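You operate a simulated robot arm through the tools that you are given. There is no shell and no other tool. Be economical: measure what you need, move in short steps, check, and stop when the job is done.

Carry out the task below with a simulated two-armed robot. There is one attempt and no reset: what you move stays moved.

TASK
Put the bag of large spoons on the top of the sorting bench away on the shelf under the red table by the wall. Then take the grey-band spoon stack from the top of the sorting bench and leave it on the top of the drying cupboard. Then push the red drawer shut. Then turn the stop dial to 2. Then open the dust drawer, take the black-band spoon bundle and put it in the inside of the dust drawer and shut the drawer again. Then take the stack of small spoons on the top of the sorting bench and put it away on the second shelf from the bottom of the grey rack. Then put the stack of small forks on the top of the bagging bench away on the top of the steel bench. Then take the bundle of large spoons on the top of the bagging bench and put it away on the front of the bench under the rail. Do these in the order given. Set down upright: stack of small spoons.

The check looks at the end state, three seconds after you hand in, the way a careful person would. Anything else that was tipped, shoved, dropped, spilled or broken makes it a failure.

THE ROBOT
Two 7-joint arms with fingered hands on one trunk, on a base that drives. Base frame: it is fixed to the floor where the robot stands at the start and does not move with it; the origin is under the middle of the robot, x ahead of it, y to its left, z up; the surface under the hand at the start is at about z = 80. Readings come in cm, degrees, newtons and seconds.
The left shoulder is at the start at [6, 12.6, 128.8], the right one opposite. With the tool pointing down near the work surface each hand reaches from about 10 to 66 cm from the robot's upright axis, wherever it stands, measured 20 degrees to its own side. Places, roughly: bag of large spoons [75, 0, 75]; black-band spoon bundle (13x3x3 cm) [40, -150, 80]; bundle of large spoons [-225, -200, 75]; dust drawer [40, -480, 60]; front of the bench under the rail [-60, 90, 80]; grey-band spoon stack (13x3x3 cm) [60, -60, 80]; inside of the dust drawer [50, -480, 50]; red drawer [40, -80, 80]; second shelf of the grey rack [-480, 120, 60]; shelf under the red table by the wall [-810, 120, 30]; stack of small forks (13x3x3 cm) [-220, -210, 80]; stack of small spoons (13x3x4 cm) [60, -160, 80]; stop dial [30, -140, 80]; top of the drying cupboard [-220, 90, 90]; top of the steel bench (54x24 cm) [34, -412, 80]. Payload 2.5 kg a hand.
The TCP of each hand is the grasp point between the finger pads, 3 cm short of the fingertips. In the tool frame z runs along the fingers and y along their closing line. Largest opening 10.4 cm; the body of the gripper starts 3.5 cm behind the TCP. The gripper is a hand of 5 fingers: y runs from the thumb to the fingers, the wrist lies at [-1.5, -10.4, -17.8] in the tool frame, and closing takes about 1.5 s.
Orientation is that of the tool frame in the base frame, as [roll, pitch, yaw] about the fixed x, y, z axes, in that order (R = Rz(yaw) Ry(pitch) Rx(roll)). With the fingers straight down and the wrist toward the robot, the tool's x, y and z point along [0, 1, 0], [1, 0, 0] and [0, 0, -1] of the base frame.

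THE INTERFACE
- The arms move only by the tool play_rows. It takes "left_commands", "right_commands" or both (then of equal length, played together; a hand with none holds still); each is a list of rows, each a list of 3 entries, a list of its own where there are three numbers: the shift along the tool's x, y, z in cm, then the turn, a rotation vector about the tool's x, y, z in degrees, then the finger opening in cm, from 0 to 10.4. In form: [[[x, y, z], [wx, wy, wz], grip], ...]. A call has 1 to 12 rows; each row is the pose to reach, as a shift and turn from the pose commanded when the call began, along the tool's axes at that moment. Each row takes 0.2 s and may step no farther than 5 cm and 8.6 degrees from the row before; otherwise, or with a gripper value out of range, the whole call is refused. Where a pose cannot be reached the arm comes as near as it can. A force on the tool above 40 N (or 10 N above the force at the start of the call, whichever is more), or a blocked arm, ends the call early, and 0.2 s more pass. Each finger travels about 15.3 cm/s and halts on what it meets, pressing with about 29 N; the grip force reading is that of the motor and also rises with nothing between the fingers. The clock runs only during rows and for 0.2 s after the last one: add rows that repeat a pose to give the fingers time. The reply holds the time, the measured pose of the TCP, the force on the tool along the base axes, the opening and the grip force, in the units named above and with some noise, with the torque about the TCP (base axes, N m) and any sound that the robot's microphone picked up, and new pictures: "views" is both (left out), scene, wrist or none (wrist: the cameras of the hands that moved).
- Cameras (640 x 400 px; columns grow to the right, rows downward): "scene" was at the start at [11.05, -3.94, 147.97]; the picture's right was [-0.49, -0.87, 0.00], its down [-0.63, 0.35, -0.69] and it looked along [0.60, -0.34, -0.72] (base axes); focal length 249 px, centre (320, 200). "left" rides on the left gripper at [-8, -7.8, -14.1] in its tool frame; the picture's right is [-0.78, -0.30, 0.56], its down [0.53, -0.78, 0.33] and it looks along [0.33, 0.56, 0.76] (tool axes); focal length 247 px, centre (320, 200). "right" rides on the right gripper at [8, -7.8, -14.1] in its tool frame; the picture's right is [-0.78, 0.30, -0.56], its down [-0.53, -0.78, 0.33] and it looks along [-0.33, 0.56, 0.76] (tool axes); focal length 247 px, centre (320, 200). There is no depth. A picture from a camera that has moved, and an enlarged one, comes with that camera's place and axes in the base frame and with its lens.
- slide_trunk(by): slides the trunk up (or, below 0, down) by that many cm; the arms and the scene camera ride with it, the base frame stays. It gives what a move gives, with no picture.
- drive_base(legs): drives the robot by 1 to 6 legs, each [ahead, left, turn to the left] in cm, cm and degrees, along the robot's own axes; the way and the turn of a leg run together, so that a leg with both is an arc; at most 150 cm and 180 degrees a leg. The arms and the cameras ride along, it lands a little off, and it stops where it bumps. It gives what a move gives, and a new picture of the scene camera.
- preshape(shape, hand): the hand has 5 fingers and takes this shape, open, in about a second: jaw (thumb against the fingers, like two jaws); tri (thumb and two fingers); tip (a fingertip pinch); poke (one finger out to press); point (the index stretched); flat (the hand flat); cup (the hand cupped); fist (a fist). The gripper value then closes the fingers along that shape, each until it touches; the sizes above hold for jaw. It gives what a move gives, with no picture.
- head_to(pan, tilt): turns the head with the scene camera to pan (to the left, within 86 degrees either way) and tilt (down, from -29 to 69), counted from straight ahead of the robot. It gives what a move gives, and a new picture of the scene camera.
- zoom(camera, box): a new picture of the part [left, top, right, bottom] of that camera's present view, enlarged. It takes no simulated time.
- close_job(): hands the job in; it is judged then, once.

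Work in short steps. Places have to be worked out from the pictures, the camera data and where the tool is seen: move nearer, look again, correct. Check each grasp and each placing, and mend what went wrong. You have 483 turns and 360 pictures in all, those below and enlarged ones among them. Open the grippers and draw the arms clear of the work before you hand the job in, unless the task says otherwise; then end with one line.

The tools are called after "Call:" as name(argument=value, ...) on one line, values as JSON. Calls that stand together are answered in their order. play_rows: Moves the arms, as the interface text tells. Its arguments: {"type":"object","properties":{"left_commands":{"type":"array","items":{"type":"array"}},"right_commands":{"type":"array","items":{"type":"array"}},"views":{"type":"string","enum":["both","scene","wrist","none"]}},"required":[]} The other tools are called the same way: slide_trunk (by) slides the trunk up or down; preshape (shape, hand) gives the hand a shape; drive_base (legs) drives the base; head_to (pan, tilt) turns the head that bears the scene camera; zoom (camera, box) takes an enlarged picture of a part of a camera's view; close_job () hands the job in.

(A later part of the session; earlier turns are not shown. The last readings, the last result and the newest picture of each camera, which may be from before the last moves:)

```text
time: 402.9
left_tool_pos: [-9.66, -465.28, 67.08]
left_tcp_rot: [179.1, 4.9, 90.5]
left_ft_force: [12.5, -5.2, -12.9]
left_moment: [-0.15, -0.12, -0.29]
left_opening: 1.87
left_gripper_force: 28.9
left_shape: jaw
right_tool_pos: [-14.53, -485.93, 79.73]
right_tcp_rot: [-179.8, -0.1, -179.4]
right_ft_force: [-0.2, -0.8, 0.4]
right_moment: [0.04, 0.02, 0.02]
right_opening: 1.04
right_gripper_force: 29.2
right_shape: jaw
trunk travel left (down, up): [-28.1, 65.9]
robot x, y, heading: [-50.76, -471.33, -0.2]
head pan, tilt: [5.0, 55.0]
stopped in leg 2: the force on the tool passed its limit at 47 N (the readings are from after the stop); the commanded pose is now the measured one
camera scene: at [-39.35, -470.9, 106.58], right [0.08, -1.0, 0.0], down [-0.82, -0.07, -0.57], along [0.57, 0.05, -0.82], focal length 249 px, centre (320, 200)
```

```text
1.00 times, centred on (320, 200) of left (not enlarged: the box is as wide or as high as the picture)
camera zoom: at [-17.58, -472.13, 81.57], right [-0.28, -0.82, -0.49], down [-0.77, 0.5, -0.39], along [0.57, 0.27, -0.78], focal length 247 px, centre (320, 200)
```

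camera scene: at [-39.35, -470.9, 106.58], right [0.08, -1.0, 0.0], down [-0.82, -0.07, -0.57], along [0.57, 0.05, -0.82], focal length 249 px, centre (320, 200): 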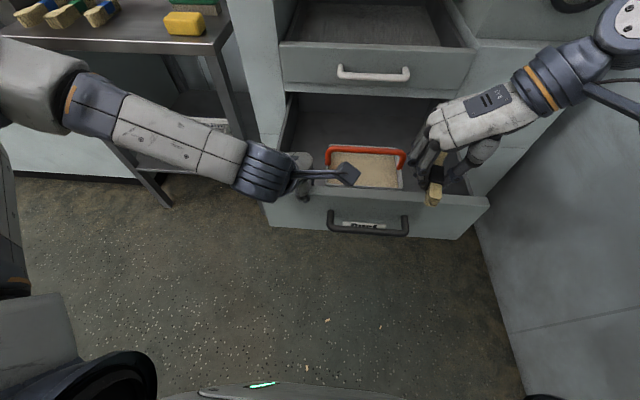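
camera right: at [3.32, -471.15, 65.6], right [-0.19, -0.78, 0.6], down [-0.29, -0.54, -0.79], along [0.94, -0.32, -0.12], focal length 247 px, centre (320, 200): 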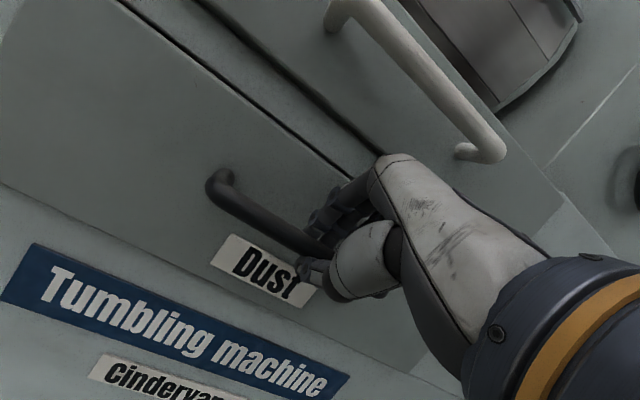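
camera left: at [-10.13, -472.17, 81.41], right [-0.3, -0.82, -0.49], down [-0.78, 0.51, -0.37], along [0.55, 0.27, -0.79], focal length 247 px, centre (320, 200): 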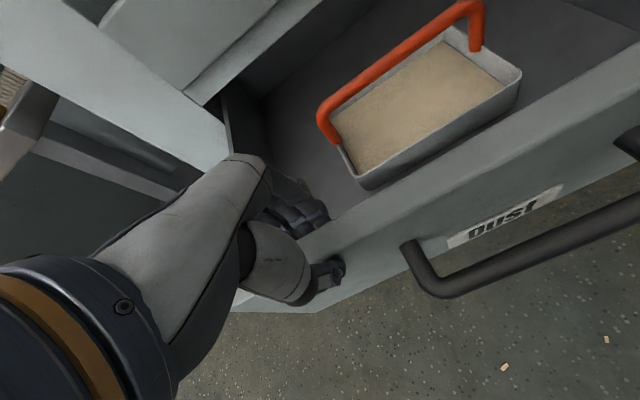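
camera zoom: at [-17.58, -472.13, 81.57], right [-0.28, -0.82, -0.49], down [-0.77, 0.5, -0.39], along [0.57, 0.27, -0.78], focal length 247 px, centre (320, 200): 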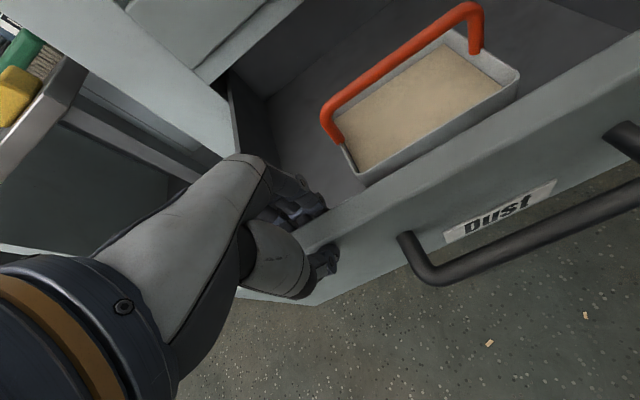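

The drawer reached its stop (~34 cm open). I'll set the bundle in the left gap (y≈-463) beside the tub, lengthwise. Release the panel with the left hand and raise.

Call:
play_rows(left_commands=[[[0, 0, 0], [0, 0, 0], 4], [[0, 0, 0], [0, 0, 0], 7], [[0, 0, 0], [0, 0, 0], 7]], views="none")

Call:
slide_trunk(by=20)

Call:
play_rows(left_commands=[[[1, -4, 0], [0, 0, 0], 10.4], [[2, -8, 0], [0, 0, 0], 10.4], [[4, -12, 0], [0, 0, 0], 10.4], [[7, -14, -3], [0, 0, 0], 10.4], [[10, -15, -6], [0, 0, 0], 10.4]], views="none")

Call:
drive_base(legs=[[0, 21, 0]])

Call:
head_to(pan=-15, tilt=55)

```text
time: 403.7
left_tool_pos: [-9.86, -465.2, 67.17]
left_tcp_rot: [179.0, 5.0, 90.4]
left_ft_force: [-0.3, 0.1, 0.4]
left_moment: [0.0, 0.01, -0.05]
left_opening: 6.95
left_gripper_force: 0.1
left_shape: jaw
right_tool_pos: [-14.38, -485.84, 79.89]
right_tcp_rot: [-179.8, 0.0, -179.6]
right_ft_force: [0.0, 0.2, -0.8]
right_moment: [-0.02, 0.06, 0.0]
right_opening: 1.05
right_gripper_force: 28.7
right_shape: jaw
trunk travel left (down, up): [-28.1, 65.9]
robot x, y, heading: [-50.95, -471.7, -0.1]
head pan, tilt: [5.0, 55.0]
```

```text
time: 405.9
left_tool_pos: [-9.96, -465.23, 87.14]
left_tcp_rot: [178.9, 4.9, 90.4]
left_ft_force: [0.4, -1.1, -0.4]
left_moment: [-0.03, 0.01, 0.02]
left_opening: 6.95
left_gripper_force: 0.0
left_shape: jaw
right_tool_pos: [-14.58, -485.79, 99.93]
right_tcp_rot: [-179.7, 0.0, -179.5]
right_ft_force: [0.8, -0.2, 1.1]
right_moment: [-0.02, -0.01, 0.01]
right_opening: 1.04
right_gripper_force: 29.3
right_shape: jaw
trunk travel left (down, up): [-48.1, 45.9]
robot x, y, heading: [-50.67, -471.23, 0.0]
head pan, tilt: [5.0, 55.0]
```

```text
time: 407.1
left_tool_pos: [-14.03, -453.68, 93.96]
left_tcp_rot: [179.1, 5.2, 90.5]
left_ft_force: [-0.3, 0.0, 0.1]
left_moment: [-0.04, -0.01, 0.01]
left_opening: 10.42
left_gripper_force: 0.0
left_shape: jaw
left hand out of reach, approached as far as the arm can: row 2, 3, 4, 5
right_tool_pos: [-14.7, -485.71, 99.94]
right_tcp_rot: [-179.7, 0.0, -179.5]
right_ft_force: [-0.6, -0.2, -1.2]
right_moment: [-0.02, -0.05, -0.01]
right_opening: 1.05
right_gripper_force: 28.4
right_shape: jaw
trunk travel left (down, up): [-48.1, 45.9]
robot x, y, heading: [-50.96, -471.53, -0.2]
head pan, tilt: [5.0, 55.0]
```

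```text
time: 408.7
left_tool_pos: [-13.85, -432.57, 93.86]
left_tcp_rot: [179.0, 4.8, 90.3]
left_ft_force: [0.0, -0.3, 1.2]
left_moment: [0.0, -0.04, 0.0]
left_opening: 10.36
left_gripper_force: 0.0
left_shape: jaw
right_tool_pos: [-14.42, -464.83, 99.84]
right_tcp_rot: [-179.7, 0.0, -179.5]
right_ft_force: [0.0, 0.2, -0.4]
right_moment: [0.02, 0.02, 0.02]
right_opening: 1.04
right_gripper_force: 28.6
right_shape: jaw
trunk travel left (down, up): [-48.1, 45.9]
robot x, y, heading: [-50.47, -450.55, -0.2]
head pan, tilt: [5.0, 55.0]
camera scene: at [-39.45, -449.81, 126.6], right [0.09, -1.0, 0.0], down [-0.82, -0.07, -0.57], along [0.57, 0.05, -0.82], focal length 249 px, centre (320, 200)
```

scene: 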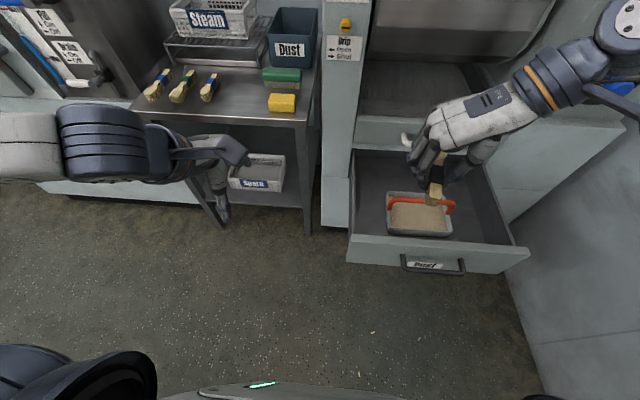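

```text
time: 409.5
left_tool_pos: [-13.83, -432.52, 93.85]
left_tcp_rot: [178.9, 4.8, 90.4]
left_ft_force: [-0.3, 0.0, 0.0]
left_moment: [0.01, 0.02, -0.01]
left_opening: 10.42
left_gripper_force: 0.1
left_shape: jaw
right_tool_pos: [-14.52, -464.83, 99.97]
right_tcp_rot: [-179.8, 0.0, -179.4]
right_ft_force: [0.1, 0.8, -0.2]
right_moment: [0.0, -0.02, 0.01]
right_opening: 1.04
right_gripper_force: 29.3
right_shape: jaw
trunk travel left (down, up): [-48.1, 45.9]
robot x, y, heading: [-50.46, -450.76, -0.5]
head pan, tilt: [-15.0, 55.0]
camera scene: at [-39.67, -452.34, 126.6], right [-0.26, -0.97, 0.0], down [-0.79, 0.21, -0.57], along [0.55, -0.15, -0.82], focal length 249 px, centre (320, 200)
```

scene: 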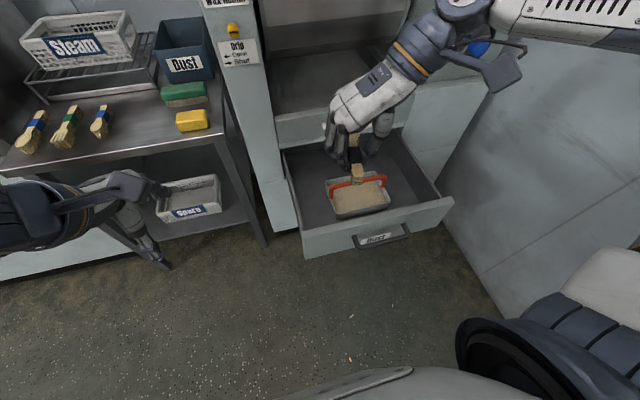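

Call:
zoom(camera="scene", box=[260, 110, 470, 270])

```text
2.50 times, centred on (365, 190) of scene
camera zoom: at [-39.67, -452.34, 126.6], right [-0.26, -0.97, 0.0], down [-0.79, 0.21, -0.57], along [0.55, -0.15, -0.82], focal length 622 px, centre (208, 225)
```

zoom: 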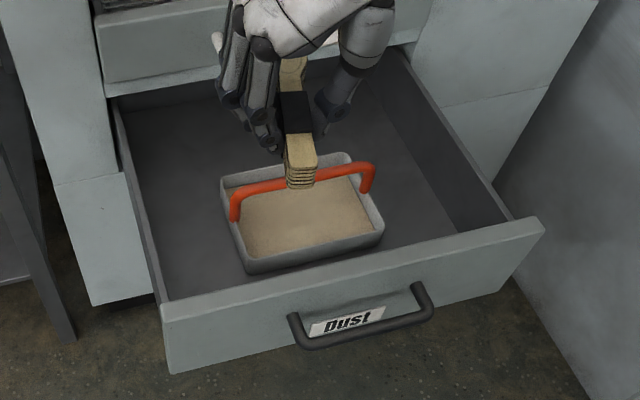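

Better: with the bundle turned across (yaw 90) I can lay it behind the tub at ≈[16, -466], clear of the tray handle (y<-471). Rotate the right hand back to yaw 90.

Call:
play_rows(right_commands=[[[0, 0, 0], [0, 0, 8.5], 0], [[0, 0, 0], [0, 0, 17], 0], [[0, 0, 0], [0, 0, 25.5], 0], [[0, 0, 0], [0, 0, 34], 0], [[0, 0, 0], [0, 0, 42.5], 0], [[0, 0, 0], [0, 0, 51], 0], [[0, 0, 0], [0, 0, 59.5], 0], [[0, 0, 0], [0, 0, 68], 0], [[0, 0, 0], [0, 0, 76.5], 0], [[0, 0, 0], [0, 0, 85], 0], [[0, 0, 0], [0, 0, 89.5], 0]], views="none")

Call:
play_rows(right_commands=[[[0, 4, 0], [0, 0, 0], 0], [[0, 8, 0], [0, 0, 0], 0], [[0, 12, 0], [0, 0, 0], 0], [[0, 16, 0], [0, 0, 0], 0], [[0, 18, 0], [0, 0, 0], 0]], views="scene")

```text
time: 411.7
left_tool_pos: [-13.93, -432.61, 93.82]
left_tcp_rot: [179.1, 4.9, 90.4]
left_ft_force: [0.2, 0.3, -0.2]
left_moment: [-0.01, -0.02, 0.02]
left_opening: 10.42
left_gripper_force: 0.0
left_shape: jaw
right_tool_pos: [-14.71, -464.24, 99.38]
right_tcp_rot: [-178.9, -10.2, 95.7]
right_ft_force: [-0.1, 0.6, -0.2]
right_moment: [-0.01, -0.01, -0.04]
right_opening: 1.07
right_gripper_force: 29.3
right_shape: jaw
trunk travel left (down, up): [-48.1, 45.9]
robot x, y, heading: [-50.58, -450.63, -0.2]
head pan, tilt: [-15.0, 55.0]
stopped in row 10 (right hand): the arm was blocked; the commanded pose is now the measured one
```

```text
time: 412.9
left_tool_pos: [-13.94, -432.58, 93.91]
left_tcp_rot: [179.0, 4.9, 90.5]
left_ft_force: [0.8, 0.1, 0.3]
left_moment: [0.01, 0.03, 0.01]
left_opening: 10.41
left_gripper_force: 0.0
left_shape: jaw
right_tool_pos: [3.45, -462.43, 99.47]
right_tcp_rot: [-179.4, -10.1, 95.9]
right_ft_force: [-0.1, 0.0, -1.1]
right_moment: [0.01, 0.02, 0.01]
right_opening: 1.05
right_gripper_force: 28.7
right_shape: jaw
trunk travel left (down, up): [-48.1, 45.9]
robot x, y, heading: [-50.83, -450.62, -0.2]
head pan, tilt: [-15.0, 55.0]
camera scene: at [-39.66, -452.35, 126.6], right [-0.26, -0.97, 0.0], down [-0.79, 0.21, -0.57], along [0.55, -0.15, -0.82], focal length 249 px, centre (320, 200)
```

scene: 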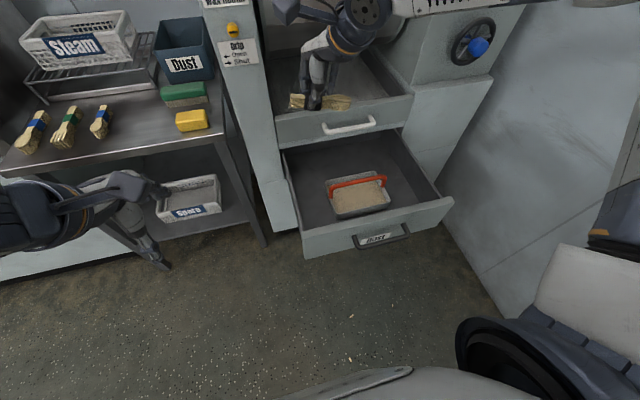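

Call:
play_rows(right_commands=[[[0, 0, 0], [0, -5, 3], 0], [[0, 0, 0], [0, -10, 6], 0]], views="none")

Call:
zoom(camera="scene", box=[260, 80, 470, 260])

```text
time: 413.5
left_tool_pos: [-13.92, -432.61, 93.84]
left_tcp_rot: [179.0, 4.9, 90.4]
left_ft_force: [1.0, 0.5, 0.3]
left_moment: [0.0, 0.03, 0.0]
left_opening: 10.4
left_gripper_force: 0.2
left_shape: jaw
right_tool_pos: [3.34, -462.47, 99.43]
right_tcp_rot: [-178.8, 0.1, 89.9]
right_ft_force: [0.2, -0.1, 0.1]
right_moment: [-0.02, 0.03, 0.02]
right_opening: 1.02
right_gripper_force: 28.5
right_shape: jaw
trunk travel left (down, up): [-48.1, 45.9]
robot x, y, heading: [-50.76, -451.19, 0.1]
head pan, tilt: [-15.0, 55.0]
```

```text
2.22 times, centred on (365, 170) of scene
camera zoom: at [-39.66, -452.34, 126.6], right [-0.26, -0.97, 0.0], down [-0.79, 0.21, -0.57], along [0.55, -0.15, -0.82], focal length 553 px, centre (220, 267)
```

zoom: 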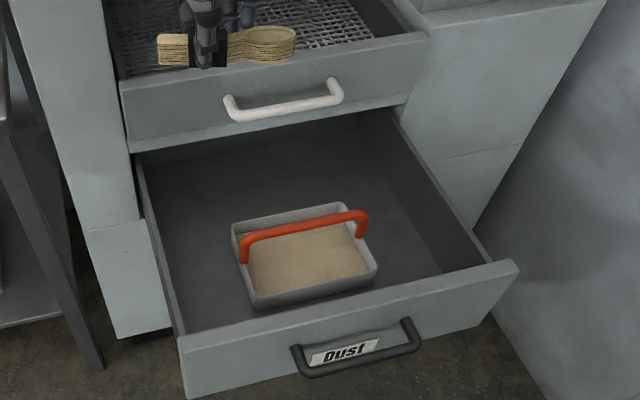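

Target: TCP [16, -464.5], just left of the tray handle (y<-469.5). Lower to z≈87, shift, and drive in 12.5 cm.

Call:
play_rows(right_commands=[[[-1, 0, 0], [-1, 0, 0], 0], [[-2, 0, 0], [-1, 0, 0], 0]], views="none")

Call:
slide_trunk(by=-12)

Call:
drive_base(legs=[[12.6, 0, 0]])

Call:
zoom(camera="right", box=[0, 0, 640, 400])

```text
time: 414.1
left_tool_pos: [-13.92, -432.58, 93.8]
left_tcp_rot: [179.1, 4.8, 90.4]
left_ft_force: [0.3, 0.5, -0.6]
left_moment: [0.0, 0.04, -0.04]
left_opening: 10.42
left_gripper_force: 0.0
left_shape: jaw
right_tool_pos: [3.3, -464.39, 99.32]
right_tcp_rot: [-179.7, -0.1, 89.9]
right_ft_force: [0.2, -0.3, -0.7]
right_moment: [-0.01, -0.01, -0.01]
right_opening: 1.02
right_gripper_force: 28.6
right_shape: jaw
trunk travel left (down, up): [-48.1, 45.9]
robot x, y, heading: [-50.4, -450.26, 0.0]
head pan, tilt: [-15.0, 55.0]
```

```text
time: 415.6
left_tool_pos: [-13.77, -432.62, 81.8]
left_tcp_rot: [179.0, 5.0, 90.4]
left_ft_force: [0.7, 0.4, 0.9]
left_moment: [0.01, 0.0, -0.01]
left_opening: 10.39
left_gripper_force: 0.1
left_shape: jaw
right_tool_pos: [3.32, -464.41, 87.58]
right_tcp_rot: [-179.8, 0.0, 90.0]
right_ft_force: [0.3, 0.6, -0.5]
right_moment: [0.0, -0.04, -0.02]
right_opening: 1.03
right_gripper_force: 28.7
right_shape: jaw
trunk travel left (down, up): [-36.1, 57.9]
robot x, y, heading: [-50.78, -450.31, -0.0]
head pan, tilt: [-15.0, 55.0]
```

```text
time: 416.9
left_tool_pos: [-1.25, -432.57, 81.79]
left_tcp_rot: [179.0, 5.0, 90.5]
left_ft_force: [0.8, 0.7, -0.3]
left_moment: [-0.03, 0.01, -0.01]
left_opening: 10.42
left_gripper_force: 0.0
left_shape: jaw
right_tool_pos: [15.79, -464.35, 87.51]
right_tcp_rot: [-179.8, 0.0, 89.9]
right_ft_force: [0.1, 1.7, 0.4]
right_moment: [0.0, 0.0, -0.02]
right_opening: 1.02
right_gripper_force: 29.6
right_shape: jaw
trunk travel left (down, up): [-36.1, 57.9]
robot x, y, heading: [-37.8, -450.43, -0.3]
head pan, tilt: [-15.0, 55.0]
camera scene: at [-27.11, -452.37, 114.6], right [-0.26, -0.97, 0.0], down [-0.79, 0.21, -0.57], along [0.55, -0.15, -0.82], focal length 249 px, centre (320, 200)
```

scene: 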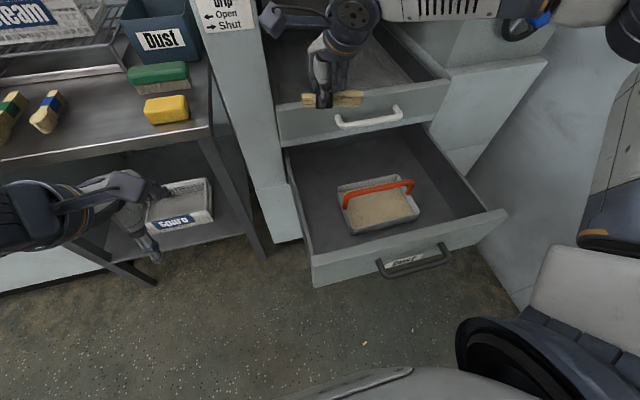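

```text
1.00 times, centred on (320, 200) of right (not enlarged: the box is as wide or as high as the picture)
camera zoom: at [8.14, -456.33, 101.62], right [0.3, -0.78, 0.56], down [-0.78, -0.53, -0.33], along [0.55, -0.34, -0.76], focal length 247 px, centre (320, 200)
```

zoom: 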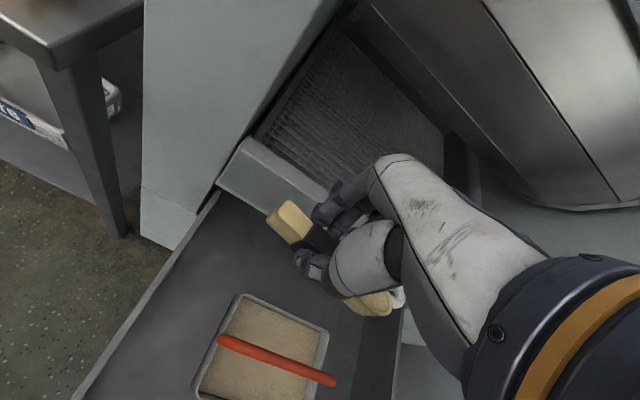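

Face of the tray is at x≈23; hand clear by ~2 cm. Lower in stages.

Call:
slide_trunk(by=-15)

Call:
head_to(pan=-15, tilt=50)

Call:
zoom(camera="right", box=[0, 0, 640, 400])

```text
time: 418.6
left_tool_pos: [-1.35, -432.54, 66.88]
left_tcp_rot: [179.1, 4.9, 90.4]
left_ft_force: [-0.1, 0.7, 0.4]
left_moment: [0.0, 0.0, -0.03]
left_opening: 10.41
left_gripper_force: 0.0
left_shape: jaw
right_tool_pos: [15.81, -464.45, 72.52]
right_tcp_rot: [-179.7, -0.1, 90.0]
right_ft_force: [-0.2, -0.1, 0.5]
right_moment: [0.02, 0.0, 0.02]
right_opening: 1.05
right_gripper_force: 28.5
right_shape: jaw
trunk travel left (down, up): [-21.1, 72.9]
robot x, y, heading: [-37.71, -450.54, 0.0]
head pan, tilt: [-15.0, 55.0]
```

```text
time: 419.3
left_tool_pos: [-1.32, -432.65, 66.86]
left_tcp_rot: [179.0, 4.9, 90.5]
left_ft_force: [0.1, 0.1, 0.7]
left_moment: [0.0, 0.02, 0.0]
left_opening: 10.39
left_gripper_force: 0.0
left_shape: jaw
right_tool_pos: [15.87, -464.53, 72.57]
right_tcp_rot: [-179.9, 0.0, 89.8]
right_ft_force: [0.2, 0.5, 0.4]
right_moment: [0.02, 0.01, 0.01]
right_opening: 1.02
right_gripper_force: 29.1
right_shape: jaw
trunk travel left (down, up): [-21.1, 72.9]
robot x, y, heading: [-37.87, -450.4, -0.0]
head pan, tilt: [-15.0, 50.0]
camera scene: at [-26.65, -452.5, 100.25], right [-0.26, -0.97, 0.0], down [-0.74, 0.2, -0.64], along [0.62, -0.17, -0.77], focal length 249 px, centre (320, 200)
```

scene: 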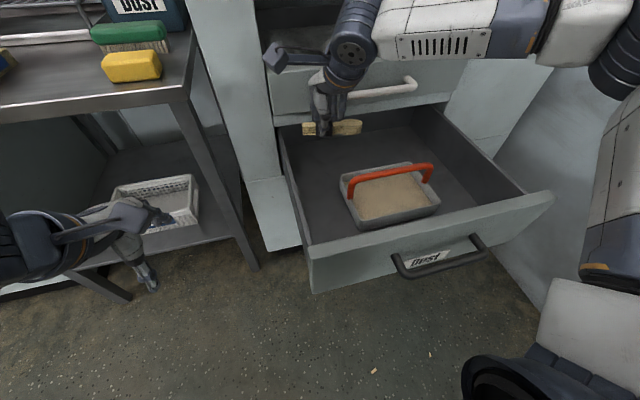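

```text
1.00 times, centred on (320, 200) of right (not enlarged: the box is as wide or as high as the picture)
camera zoom: at [8.13, -456.33, 86.62], right [0.3, -0.78, 0.56], down [-0.78, -0.53, -0.33], along [0.55, -0.34, -0.76], focal length 247 px, centre (320, 200)
```

zoom: 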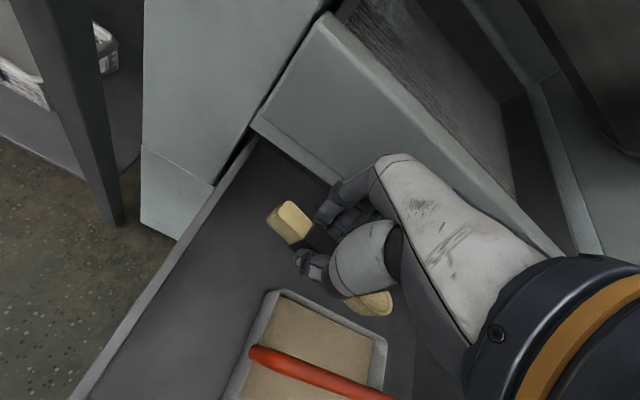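

Clear so far. Continue down 10 cm, then in small steps to contact.

Call:
slide_trunk(by=-10)

Call:
zoom(camera="right", box=[160, 100, 480, 400])

Call:
slide_trunk(by=-3)

```text
time: 420.6
left_tool_pos: [-1.26, -432.61, 56.74]
left_tcp_rot: [179.0, 4.9, 90.4]
left_ft_force: [-0.8, -0.1, -0.6]
left_moment: [-0.01, -0.03, -0.02]
left_opening: 10.4
left_gripper_force: 0.1
left_shape: jaw
right_tool_pos: [15.79, -464.5, 62.49]
right_tcp_rot: [-179.8, 0.1, 90.0]
right_ft_force: [-0.1, -0.1, -0.2]
right_moment: [-0.02, 0.01, -0.02]
right_opening: 1.04
right_gripper_force: 28.6
right_shape: jaw
trunk travel left (down, up): [-11.1, 82.9]
robot x, y, heading: [-38.05, -450.83, -0.1]
head pan, tilt: [-15.0, 50.0]
```

```text
1.33 times, centred on (320, 250) of right
camera zoom: at [8.13, -456.32, 76.63], right [0.3, -0.78, 0.56], down [-0.78, -0.53, -0.33], along [0.55, -0.34, -0.76], focal length 329 px, centre (320, 133)
```

zoom: 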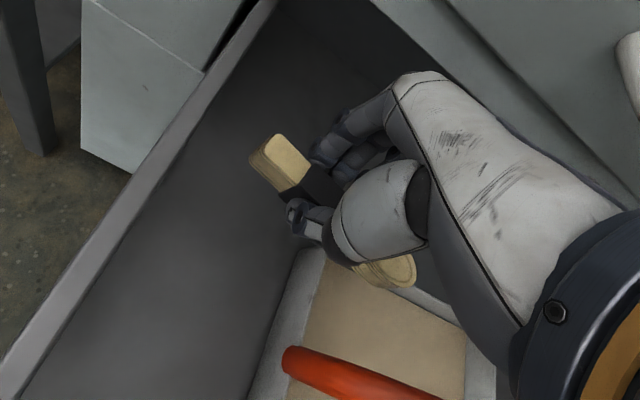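

```text
time: 421.4
left_tool_pos: [-1.3, -432.62, 53.91]
left_tcp_rot: [179.0, 4.9, 90.4]
left_ft_force: [0.2, 0.7, 0.6]
left_moment: [-0.02, -0.01, 0.0]
left_opening: 10.4
left_gripper_force: 0.0
left_shape: jaw
right_tool_pos: [15.79, -464.45, 59.56]
right_tcp_rot: [-179.9, 0.0, 89.9]
right_ft_force: [0.5, 1.5, 2.9]
right_moment: [-0.09, 0.0, 0.01]
right_opening: 1.07
right_gripper_force: 29.0
right_shape: jaw
trunk travel left (down, up): [-8.1, 85.9]
robot x, y, heading: [-38.09, -450.38, 0.0]
head pan, tilt: [-15.0, 50.0]
```

Light contact at the bowl end — probably the tub's rear rim. Raise 2 cm, yaw +12° so that the bowl end swings rearward, nudge +0.7 cm, lower again.

Call:
slide_trunk(by=2.5)

Call:
play_rows(right_commands=[[[0, 0.4, 0], [0, 0, -6], 0], [[0, 0.8, 0], [0, 0, -13], 0]], views="wrist")

Call:
slide_trunk(by=-2.5)

```text
time: 422.1
left_tool_pos: [-1.35, -432.57, 56.37]
left_tcp_rot: [179.1, 4.9, 90.3]
left_ft_force: [-0.3, 1.2, -0.5]
left_moment: [-0.03, 0.02, 0.0]
left_opening: 10.38
left_gripper_force: 0.0
left_shape: jaw
right_tool_pos: [15.87, -464.44, 61.92]
right_tcp_rot: [-179.7, 0.0, 89.9]
right_ft_force: [0.1, 0.1, -0.5]
right_moment: [0.0, -0.01, 0.01]
right_opening: 1.06
right_gripper_force: 29.1
right_shape: jaw
trunk travel left (down, up): [-10.6, 83.4]
robot x, y, heading: [-37.93, -450.37, 0.1]
head pan, tilt: [-15.0, 50.0]
```

```text
time: 422.7
left_tool_pos: [-1.38, -432.49, 56.38]
left_tcp_rot: [178.9, 4.9, 90.4]
left_ft_force: [-0.4, -0.1, 0.2]
left_moment: [-0.02, 0.04, -0.02]
left_opening: 10.42
left_gripper_force: 0.2
left_shape: jaw
right_tool_pos: [16.65, -464.42, 61.83]
right_tcp_rot: [-179.8, 0.0, 103.1]
right_ft_force: [-0.3, 0.5, 0.1]
right_moment: [0.04, -0.02, 0.03]
right_opening: 1.08
right_gripper_force: 29.4
right_shape: jaw
trunk travel left (down, up): [-10.6, 83.4]
robot x, y, heading: [-38.27, -450.64, -0.2]
head pan, tilt: [-15.0, 50.0]
camera right: at [7.29, -458.28, 76.14], right [0.47, -0.69, 0.56], down [-0.64, -0.7, -0.33], along [0.61, -0.2, -0.76], focal length 247 px, centre (320, 200)
```

right: 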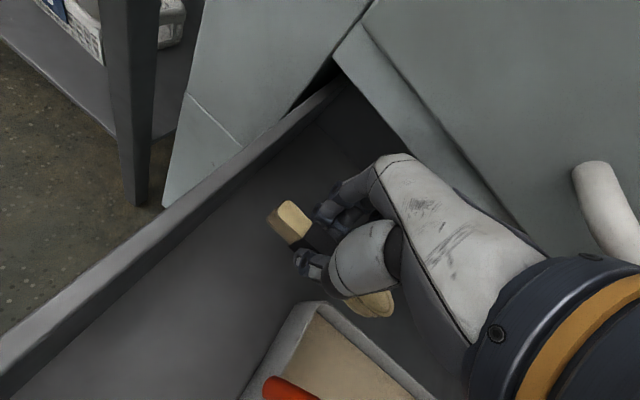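

```text
time: 423.4
left_tool_pos: [-1.28, -432.6, 53.81]
left_tcp_rot: [179.1, 4.9, 90.4]
left_ft_force: [0.4, 0.0, -0.5]
left_moment: [0.01, 0.01, -0.01]
left_opening: 10.42
left_gripper_force: 0.0
left_shape: jaw
right_tool_pos: [16.68, -464.45, 59.55]
right_tcp_rot: [-179.9, 0.0, 102.9]
right_ft_force: [0.6, -0.1, 2.9]
right_moment: [-0.09, 0.02, 0.02]
right_opening: 1.1
right_gripper_force: 28.5
right_shape: jaw
trunk travel left (down, up): [-8.1, 85.9]
robot x, y, heading: [-38.33, -450.81, -0.2]
head pan, tilt: [-15.0, 50.0]
```

Same height of contact, now clear of the tub — so it is the drawer floor. Lower slightly more and check, then release.

Call:
slide_trunk(by=-0.6)

Call:
zoom(camera="right", box=[200, 130, 480, 380])

```text
time: 424.0
left_tool_pos: [-1.3, -432.63, 53.26]
left_tcp_rot: [179.1, 4.9, 90.4]
left_ft_force: [1.0, 0.9, -0.1]
left_moment: [0.0, -0.01, 0.0]
left_opening: 10.41
left_gripper_force: 0.0
left_shape: jaw
right_tool_pos: [16.68, -464.56, 59.05]
right_tcp_rot: [-180.0, 0.1, 103.0]
right_ft_force: [1.3, 0.5, 5.9]
right_moment: [-0.24, 0.05, 0.06]
right_opening: 1.09
right_gripper_force: 28.8
right_shape: jaw
trunk travel left (down, up): [-7.5, 86.5]
robot x, y, heading: [-38.28, -450.43, 0.2]
head pan, tilt: [-15.0, 50.0]
```

```text
1.60 times, centred on (340, 255) of right
camera zoom: at [7.29, -458.25, 73.14], right [0.46, -0.69, 0.56], down [-0.64, -0.7, -0.33], along [0.62, -0.2, -0.76], focal length 395 px, centre (288, 112)
```

zoom: 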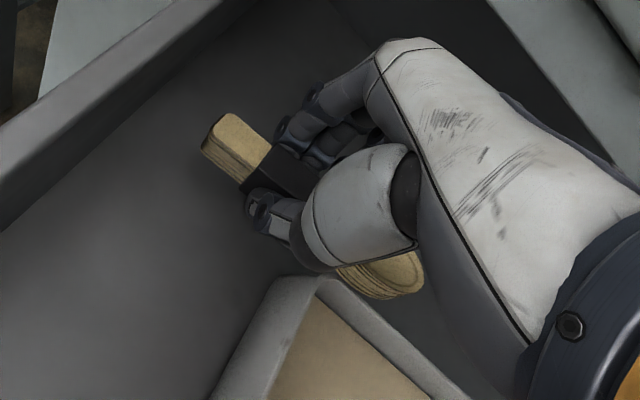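

Contact lies at the bowl end. I lower 1.5 cm more; the bundle may pivot level in the grip.

Call:
slide_trunk(by=-1.5)

Call:
zoom(camera="right", box=[200, 130, 480, 380])

Call:
zoom(camera="scene", box=[270, 80, 450, 240])

```text
time: 424.6
left_tool_pos: [-1.29, -432.53, 51.68]
left_tcp_rot: [178.9, 4.9, 90.4]
left_ft_force: [0.3, 0.1, -0.5]
left_moment: [0.0, 0.01, -0.03]
left_opening: 10.39
left_gripper_force: 0.2
left_shape: jaw
right_tool_pos: [16.56, -464.44, 57.36]
right_tcp_rot: [-179.8, 0.1, 103.0]
right_ft_force: [0.6, 0.7, 3.3]
right_moment: [-0.15, 0.05, 0.02]
right_opening: 1.08
right_gripper_force: 29.0
right_shape: jaw
trunk travel left (down, up): [-6.0, 88.0]
robot x, y, heading: [-38.03, -450.29, 0.2]
head pan, tilt: [-15.0, 50.0]
```

```text
1.60 times, centred on (340, 255) of right
camera zoom: at [7.29, -458.26, 71.52], right [0.46, -0.69, 0.56], down [-0.64, -0.7, -0.33], along [0.61, -0.2, -0.76], focal length 395 px, centre (288, 112)
```

zoom: 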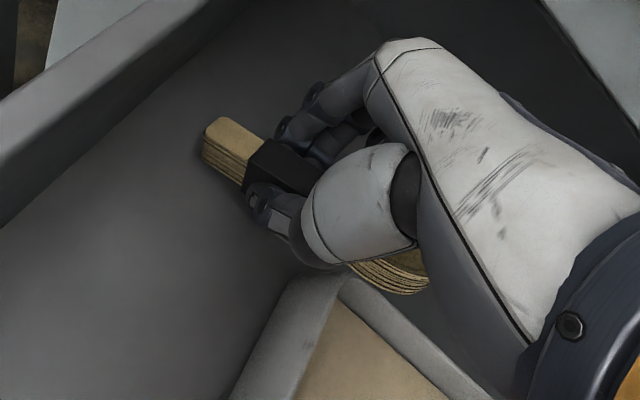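

```text
2.50 times, centred on (360, 160) of scene
camera zoom: at [-26.66, -452.49, 85.14], right [-0.26, -0.97, 0.0], down [-0.74, 0.2, -0.64], along [0.62, -0.17, -0.77], focal length 622 px, centre (220, 300)
```

zoom: 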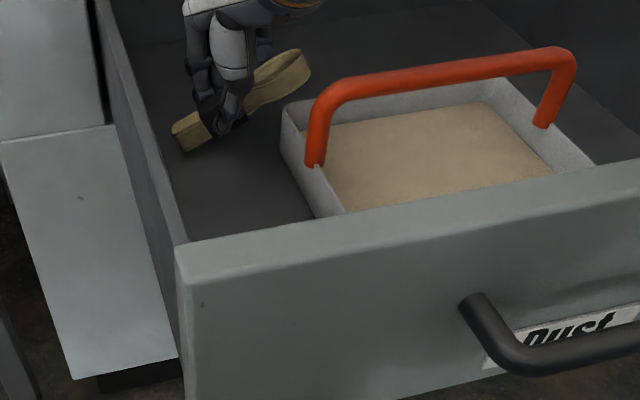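

Seen from the scene camera, the bowl end is riding up on the tub's rear corner. Lift 4 cm and swing the hand another +24° so the bowl passes well behind the tub.

Call:
slide_trunk(by=5)

Call:
play_rows(right_commands=[[[0.5, 0, 0], [0, 0, -8], 0], [[1, 0, 0], [0, 0, -16], 0], [[1, 0, 0], [0, 0, -24], 0]], views="both")

Call:
zoom(camera="scene", box=[270, 80, 450, 240])

```text
time: 425.5
left_tool_pos: [-1.38, -432.64, 56.83]
left_tcp_rot: [179.0, 4.9, 90.4]
left_ft_force: [0.4, 0.5, 0.3]
left_moment: [-0.02, 0.04, -0.01]
left_opening: 10.44
left_gripper_force: 0.0
left_shape: jaw
right_tool_pos: [16.55, -464.51, 62.37]
right_tcp_rot: [-179.8, 0.1, 102.9]
right_ft_force: [1.2, 0.3, 0.3]
right_moment: [0.01, 0.01, 0.01]
right_opening: 1.08
right_gripper_force: 29.1
right_shape: jaw
trunk travel left (down, up): [-11.0, 83.0]
robot x, y, heading: [-38.13, -450.45, 0.1]
head pan, tilt: [-15.0, 50.0]
```

```text
time: 426.3
left_tool_pos: [-1.3, -432.56, 56.73]
left_tcp_rot: [179.0, 4.9, 90.4]
left_ft_force: [0.3, 0.2, -0.6]
left_moment: [0.03, -0.01, -0.03]
left_opening: 10.36
left_gripper_force: 0.0
left_shape: jaw
right_tool_pos: [16.41, -463.5, 62.43]
right_tcp_rot: [-179.9, -0.1, 127.0]
right_ft_force: [-0.4, -0.5, 0.5]
right_moment: [0.02, 0.0, -0.01]
right_opening: 1.07
right_gripper_force: 29.4
right_shape: jaw
trunk travel left (down, up): [-11.0, 83.0]
robot x, y, heading: [-37.77, -450.57, -0.1]
head pan, tilt: [-15.0, 50.0]
camera scene: at [-26.65, -452.5, 90.15], right [-0.26, -0.97, 0.0], down [-0.74, 0.2, -0.64], along [0.62, -0.17, -0.77], focal length 249 px, centre (320, 200)
camera right: at [5.43, -461.64, 76.55], right [0.71, -0.44, 0.56], down [-0.3, -0.9, -0.33], along [0.64, 0.07, -0.76], focal length 247 px, centre (320, 200)
```

scene: 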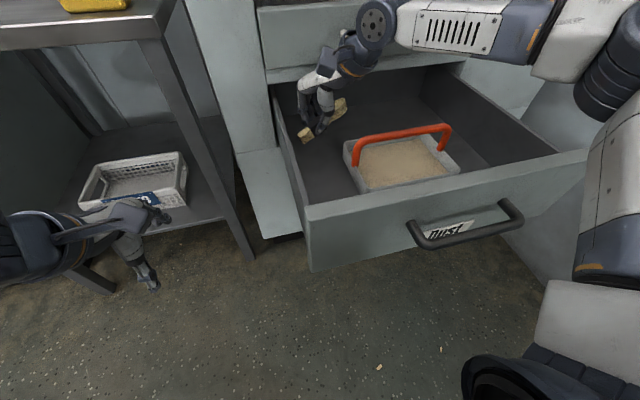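
right: 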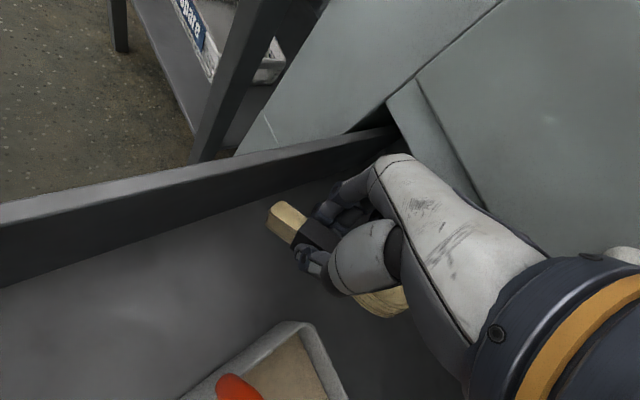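

```text
2.50 times, centred on (360, 160) of scene
camera zoom: at [-26.65, -452.5, 90.15], right [-0.26, -0.97, 0.0], down [-0.74, 0.2, -0.64], along [0.62, -0.17, -0.77], focal length 622 px, centre (220, 300)
```

zoom: 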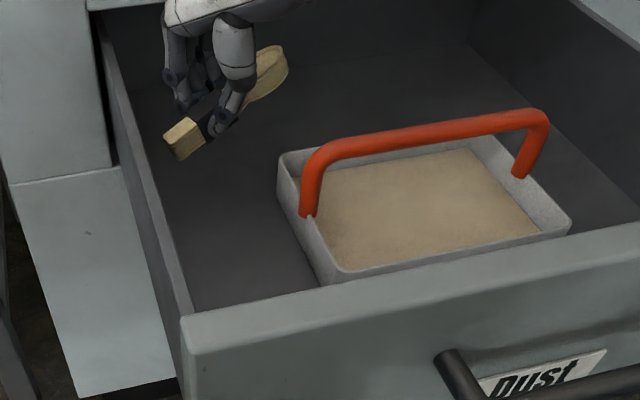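

Now well clear of the tub. Lower 5 cm and check the force.

Call:
slide_trunk(by=-5)

Call:
slide_trunk(by=-1.5)

Call:
zoom(camera="scene", box=[270, 60, 450, 220])

```text
time: 427.2
left_tool_pos: [-1.31, -432.64, 51.72]
left_tcp_rot: [179.0, 4.9, 90.4]
left_ft_force: [-0.7, -0.1, -0.8]
left_moment: [0.0, 0.0, 0.02]
left_opening: 10.41
left_gripper_force: 0.0
left_shape: jaw
right_tool_pos: [16.42, -463.51, 57.39]
right_tcp_rot: [-179.8, 0.0, 126.9]
right_ft_force: [0.0, 0.2, -0.6]
right_moment: [0.03, 0.01, -0.02]
right_opening: 1.08
right_gripper_force: 29.0
right_shape: jaw
trunk travel left (down, up): [-6.0, 88.0]
robot x, y, heading: [-37.87, -450.65, -0.2]
head pan, tilt: [-15.0, 50.0]
```

```text
time: 427.8
left_tool_pos: [-1.39, -432.66, 50.26]
left_tcp_rot: [179.0, 4.9, 90.4]
left_ft_force: [0.2, 0.3, -0.1]
left_moment: [0.01, -0.01, -0.01]
left_opening: 10.4
left_gripper_force: 0.1
left_shape: jaw
right_tool_pos: [16.45, -463.51, 56.04]
right_tcp_rot: [-179.9, -0.1, 126.9]
right_ft_force: [0.8, 0.3, 4.6]
right_moment: [0.21, -0.01, -0.01]
right_opening: 1.06
right_gripper_force: 29.2
right_shape: jaw
trunk travel left (down, up): [-4.5, 89.5]
robot x, y, heading: [-37.85, -450.34, -0.3]
head pan, tilt: [-15.0, 50.0]
```

```text
2.50 times, centred on (360, 140) of scene
camera zoom: at [-26.67, -452.5, 83.65], right [-0.26, -0.97, 0.0], down [-0.74, 0.2, -0.64], along [0.62, -0.17, -0.77], focal length 622 px, centre (220, 350)
```

zoom: 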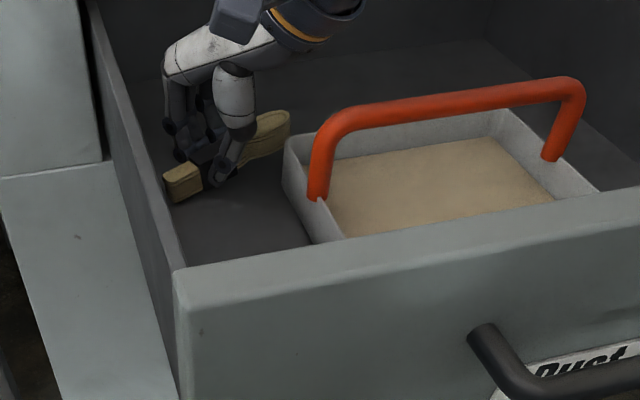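

The handle end touches the floor. Release by opening gradually.

Call:
play_rows(right_commands=[[[0, 0, 0], [0, 0, 0], 1.2], [[0, 0, 0], [0, 0, 0], 1.8], [[0, 0, 0], [0, 0, 0], 2.6], [[0, 0, 0], [0, 0, 0], 4], [[0, 0, 0], [0, 0, 0], 4]], views="none")

Call:
slide_trunk(by=10)

Call:
head_to(pan=-15, tilt=55)

Call:
zoom(camera="scene", box=[260, 80, 470, 260])

```text
time: 429.0
left_tool_pos: [-1.36, -432.54, 50.28]
left_tcp_rot: [178.9, 4.9, 90.4]
left_ft_force: [-0.1, -1.0, 0.3]
left_moment: [-0.01, -0.03, -0.03]
left_opening: 10.41
left_gripper_force: 0.0
left_shape: jaw
right_tool_pos: [16.44, -463.6, 55.95]
right_tcp_rot: [-179.9, -0.2, 126.9]
right_ft_force: [-0.4, 0.6, -0.1]
right_moment: [0.02, -0.01, 0.04]
right_opening: 3.96
right_gripper_force: 0.1
right_shape: jaw
trunk travel left (down, up): [-4.5, 89.5]
robot x, y, heading: [-38.03, -450.34, -0.1]
head pan, tilt: [-15.0, 50.0]
```

```text
time: 430.4
left_tool_pos: [-1.33, -432.65, 60.25]
left_tcp_rot: [179.0, 5.0, 90.4]
left_ft_force: [-0.9, 0.2, 0.2]
left_moment: [-0.01, -0.01, 0.0]
left_opening: 10.42
left_gripper_force: 0.0
left_shape: jaw
right_tool_pos: [16.5, -463.49, 65.92]
right_tcp_rot: [-179.9, -0.1, 126.9]
right_ft_force: [0.7, 0.2, 0.2]
right_moment: [0.01, 0.0, -0.02]
right_opening: 3.96
right_gripper_force: 0.1
right_shape: jaw
trunk travel left (down, up): [-14.5, 79.5]
robot x, y, heading: [-38.12, -450.26, -0.2]
head pan, tilt: [-15.0, 50.0]
```

```text
time: 431.0
left_tool_pos: [-1.33, -432.59, 60.28]
left_tcp_rot: [179.0, 4.9, 90.3]
left_ft_force: [0.2, -0.4, -0.6]
left_moment: [-0.03, -0.01, 0.03]
left_opening: 10.4
left_gripper_force: 0.0
left_shape: jaw
right_tool_pos: [16.43, -463.47, 65.92]
right_tcp_rot: [-179.8, -0.2, 126.9]
right_ft_force: [0.5, 0.6, -0.2]
right_moment: [0.01, 0.02, -0.03]
right_opening: 3.96
right_gripper_force: 0.0
right_shape: jaw
trunk travel left (down, up): [-14.5, 79.5]
robot x, y, heading: [-38.58, -450.45, 0.2]
head pan, tilt: [-15.0, 55.0]
camera scene: at [-27.12, -452.37, 93.0], right [-0.26, -0.97, 0.0], down [-0.79, 0.21, -0.57], along [0.55, -0.15, -0.82], focal length 249 px, centre (320, 200)
```

scene: 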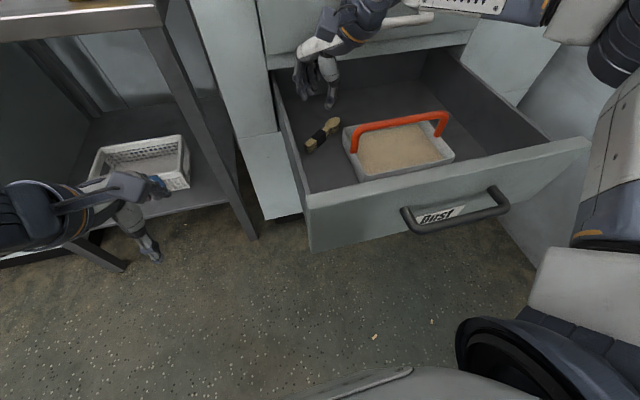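

```text
2.22 times, centred on (365, 170) of scene
camera zoom: at [-27.12, -452.37, 93.0], right [-0.26, -0.97, 0.0], down [-0.79, 0.21, -0.57], along [0.55, -0.15, -0.82], focal length 553 px, centre (220, 267)
```

zoom: 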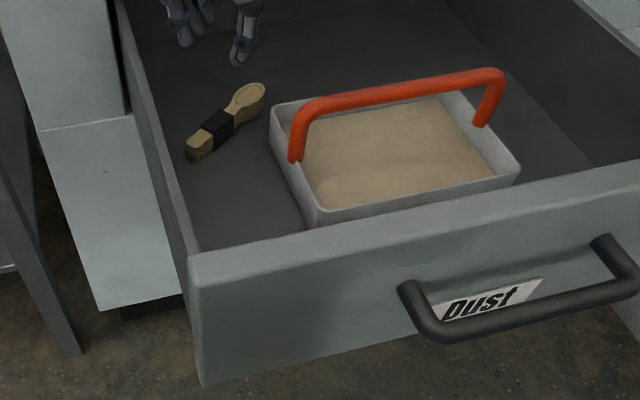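

The bundle lies flat in the drawer beside the tub. Raise, back out, and set the right hand closed and pitched forward to push the drawer shut.

Call:
slide_trunk(by=20)

Call:
drive_base(legs=[[-40, 0, 0]])

Call:
play_rows(right_commands=[[[0, 0, 0], [0, 0, 8.5], 0], [[0, 0, 0], [0, 0, 17], 0], [[0, 0, 0], [0, 0, 25.5], 0], [[0, 0, 0], [0, 0, 34], 0], [[0, 0, 0], [0, 0, 37], 0]], views="none")

Call:
play_rows(right_commands=[[[0, 0, 0], [-8, 0, 0], 0], [[0, 0, 0], [-16, 0, 0], 0], [[0, 0, 0], [-24, 0, 0], 0], [[0, 0, 0], [-32, 0, 0], 0], [[0, 0, 0], [-40, 0, 0], 0], [[0, 0, 0], [-47, 0, 0], 0]], views="scene")

```text
time: 433.2
left_tool_pos: [-1.26, -432.64, 80.28]
left_tcp_rot: [179.0, 4.9, 90.4]
left_ft_force: [0.1, 0.0, 0.2]
left_moment: [0.01, 0.0, -0.01]
left_opening: 10.42
left_gripper_force: 0.1
left_shape: jaw
right_tool_pos: [16.48, -463.52, 85.9]
right_tcp_rot: [-179.7, -0.1, 126.9]
right_ft_force: [0.2, -0.5, 0.2]
right_moment: [0.01, -0.02, -0.01]
right_opening: 3.96
right_gripper_force: 0.1
right_shape: jaw
trunk travel left (down, up): [-34.5, 59.5]
robot x, y, heading: [-38.14, -450.32, -0.2]
head pan, tilt: [-15.0, 55.0]
```

```text
time: 435.7
left_tool_pos: [-41.72, -432.5, 80.29]
left_tcp_rot: [179.1, 5.0, 90.6]
left_ft_force: [0.1, -0.4, -0.5]
left_moment: [0.01, 0.03, 0.01]
left_opening: 10.37
left_gripper_force: 0.1
left_shape: jaw
right_tool_pos: [-23.64, -463.28, 85.91]
right_tcp_rot: [-179.8, -0.1, 127.1]
right_ft_force: [-0.4, -0.3, 0.0]
right_moment: [0.05, 0.01, 0.0]
right_opening: 3.98
right_gripper_force: 0.1
right_shape: jaw
trunk travel left (down, up): [-34.5, 59.5]
robot x, y, heading: [-78.13, -449.96, 0.2]
head pan, tilt: [-15.0, 55.0]
camera scene: at [-67.31, -452.32, 113.0], right [-0.26, -0.97, 0.0], down [-0.79, 0.21, -0.57], along [0.55, -0.15, -0.82], focal length 249 px, centre (320, 200)
```

scene: 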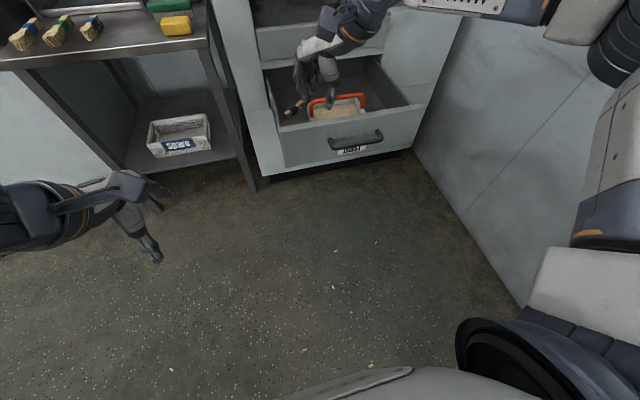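

```text
time: 436.9
left_tool_pos: [-41.53, -432.48, 80.15]
left_tcp_rot: [179.1, 4.9, 90.7]
left_ft_force: [0.4, 0.6, -0.1]
left_moment: [-0.02, 0.0, 0.04]
left_opening: 10.4
left_gripper_force: 0.2
left_shape: jaw
right_tool_pos: [-23.81, -463.28, 85.77]
right_tcp_rot: [-179.7, 0.2, 90.1]
right_ft_force: [-0.3, -0.6, -0.5]
right_moment: [0.0, 0.02, 0.02]
right_opening: 0.0
right_gripper_force: 28.5
right_shape: jaw
trunk travel left (down, up): [-34.5, 59.5]
robot x, y, heading: [-78.45, -450.31, -0.1]
head pan, tilt: [-15.0, 55.0]
```

```text
time: 438.3
left_tool_pos: [-41.56, -432.53, 80.36]
left_tcp_rot: [179.1, 4.9, 90.6]
left_ft_force: [0.3, -0.2, -0.2]
left_moment: [0.01, 0.0, 0.03]
left_opening: 10.38
left_gripper_force: 0.2
left_shape: jaw
right_tool_pos: [-23.82, -463.24, 85.85]
right_tcp_rot: [133.1, -0.1, 90.3]
right_ft_force: [-0.5, 0.2, -0.5]
right_moment: [-0.01, 0.0, 0.03]
right_opening: 0.0
right_gripper_force: 28.9
right_shape: jaw
trunk travel left (down, up): [-34.5, 59.5]
robot x, y, heading: [-78.59, -450.25, -0.2]
head pan, tilt: [-15.0, 55.0]
camera scene: at [-67.31, -452.32, 113.0], right [-0.26, -0.97, 0.0], down [-0.79, 0.21, -0.57], along [0.55, -0.15, -0.82], focal length 249 px, centre (320, 200)
```

scene: 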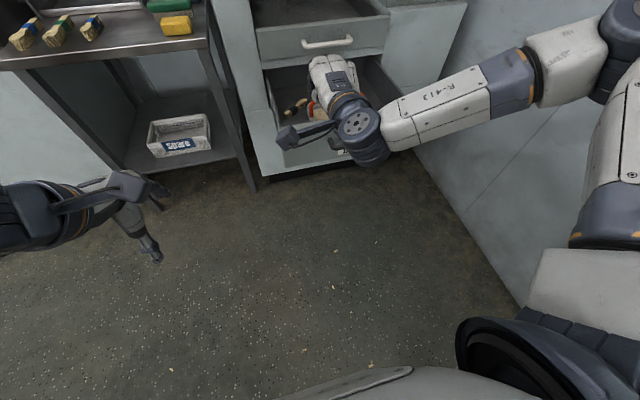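

Lower so the fingertips meet the panel at z≈60, left of the handle, and drive forward to push; first 25 cm.

Call:
slide_trunk(by=-23.5)

Call:
drive_base(legs=[[25, 0, 0]])

```text
time: 440.8
left_tool_pos: [-41.6, -432.42, 56.84]
left_tcp_rot: [179.0, 4.8, 90.7]
left_ft_force: [0.5, -0.2, -0.4]
left_moment: [-0.04, -0.02, 0.01]
left_opening: 10.42
left_gripper_force: 0.1
left_shape: jaw
right_tool_pos: [-23.6, -463.27, 62.4]
right_tcp_rot: [133.2, 0.1, 90.1]
right_ft_force: [0.6, 1.2, 0.1]
right_moment: [0.01, -0.03, 0.02]
right_opening: 0.0
right_gripper_force: 28.2
right_shape: jaw
trunk travel left (down, up): [-11.0, 83.0]
robot x, y, heading: [-78.72, -450.63, 0.6]
head pan, tilt: [-15.0, 55.0]
```

```text
time: 442.6
left_tool_pos: [-16.54, -432.49, 56.83]
left_tcp_rot: [179.0, 4.8, 90.5]
left_ft_force: [0.7, 0.2, 0.3]
left_moment: [-0.04, -0.01, 0.0]
left_opening: 10.41
left_gripper_force: 0.0
left_shape: jaw
right_tool_pos: [1.11, -463.47, 62.48]
right_tcp_rot: [133.1, 0.1, 89.9]
right_ft_force: [0.1, -0.5, -1.0]
right_moment: [0.03, -0.03, 0.04]
right_opening: 0.02
right_gripper_force: 29.8
right_shape: jaw
trunk travel left (down, up): [-11.0, 83.0]
robot x, y, heading: [-53.37, -450.34, 0.1]
head pan, tilt: [-15.0, 55.0]
camera scene: at [-42.37, -452.35, 89.5], right [-0.26, -0.97, 0.0], down [-0.79, 0.21, -0.57], along [0.55, -0.15, -0.82], focal length 249 px, centre (320, 200)
```

scene: 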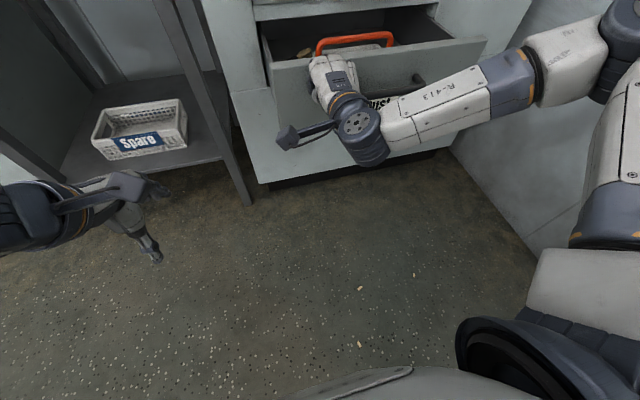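

The drawer is sliding in. Push 14 cm more.

Call:
drive_base(legs=[[14, 0, 0]])

```text
time: 443.9
left_tool_pos: [-2.72, -432.47, 56.81]
left_tcp_rot: [179.0, 5.0, 90.4]
left_ft_force: [-1.2, 0.1, 0.9]
left_moment: [-0.01, 0.02, -0.03]
left_opening: 10.41
left_gripper_force: 0.0
left_shape: jaw
right_tool_pos: [14.99, -463.44, 62.36]
right_tcp_rot: [133.1, 0.1, 89.9]
right_ft_force: [-0.2, 0.0, -1.5]
right_moment: [0.0, -0.02, 0.01]
right_opening: 0.0
right_gripper_force: 28.5
right_shape: jaw
trunk travel left (down, up): [-11.0, 83.0]
robot x, y, heading: [-39.06, -450.9, -0.0]
head pan, tilt: [-15.0, 55.0]
camera scene: at [-28.47, -452.36, 89.5], right [-0.26, -0.97, 0.0], down [-0.79, 0.21, -0.57], along [0.55, -0.15, -0.82], focal length 249 px, centre (320, 200)
```

scene: 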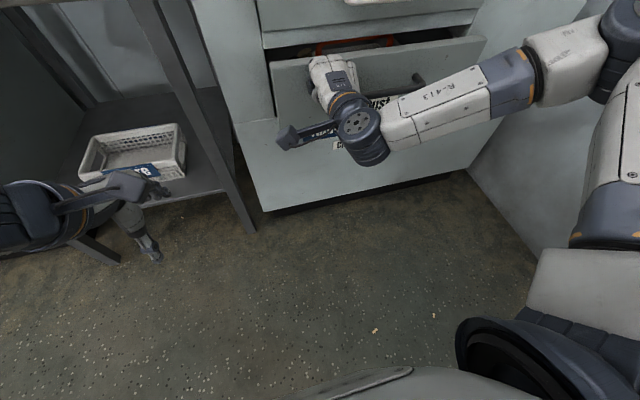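

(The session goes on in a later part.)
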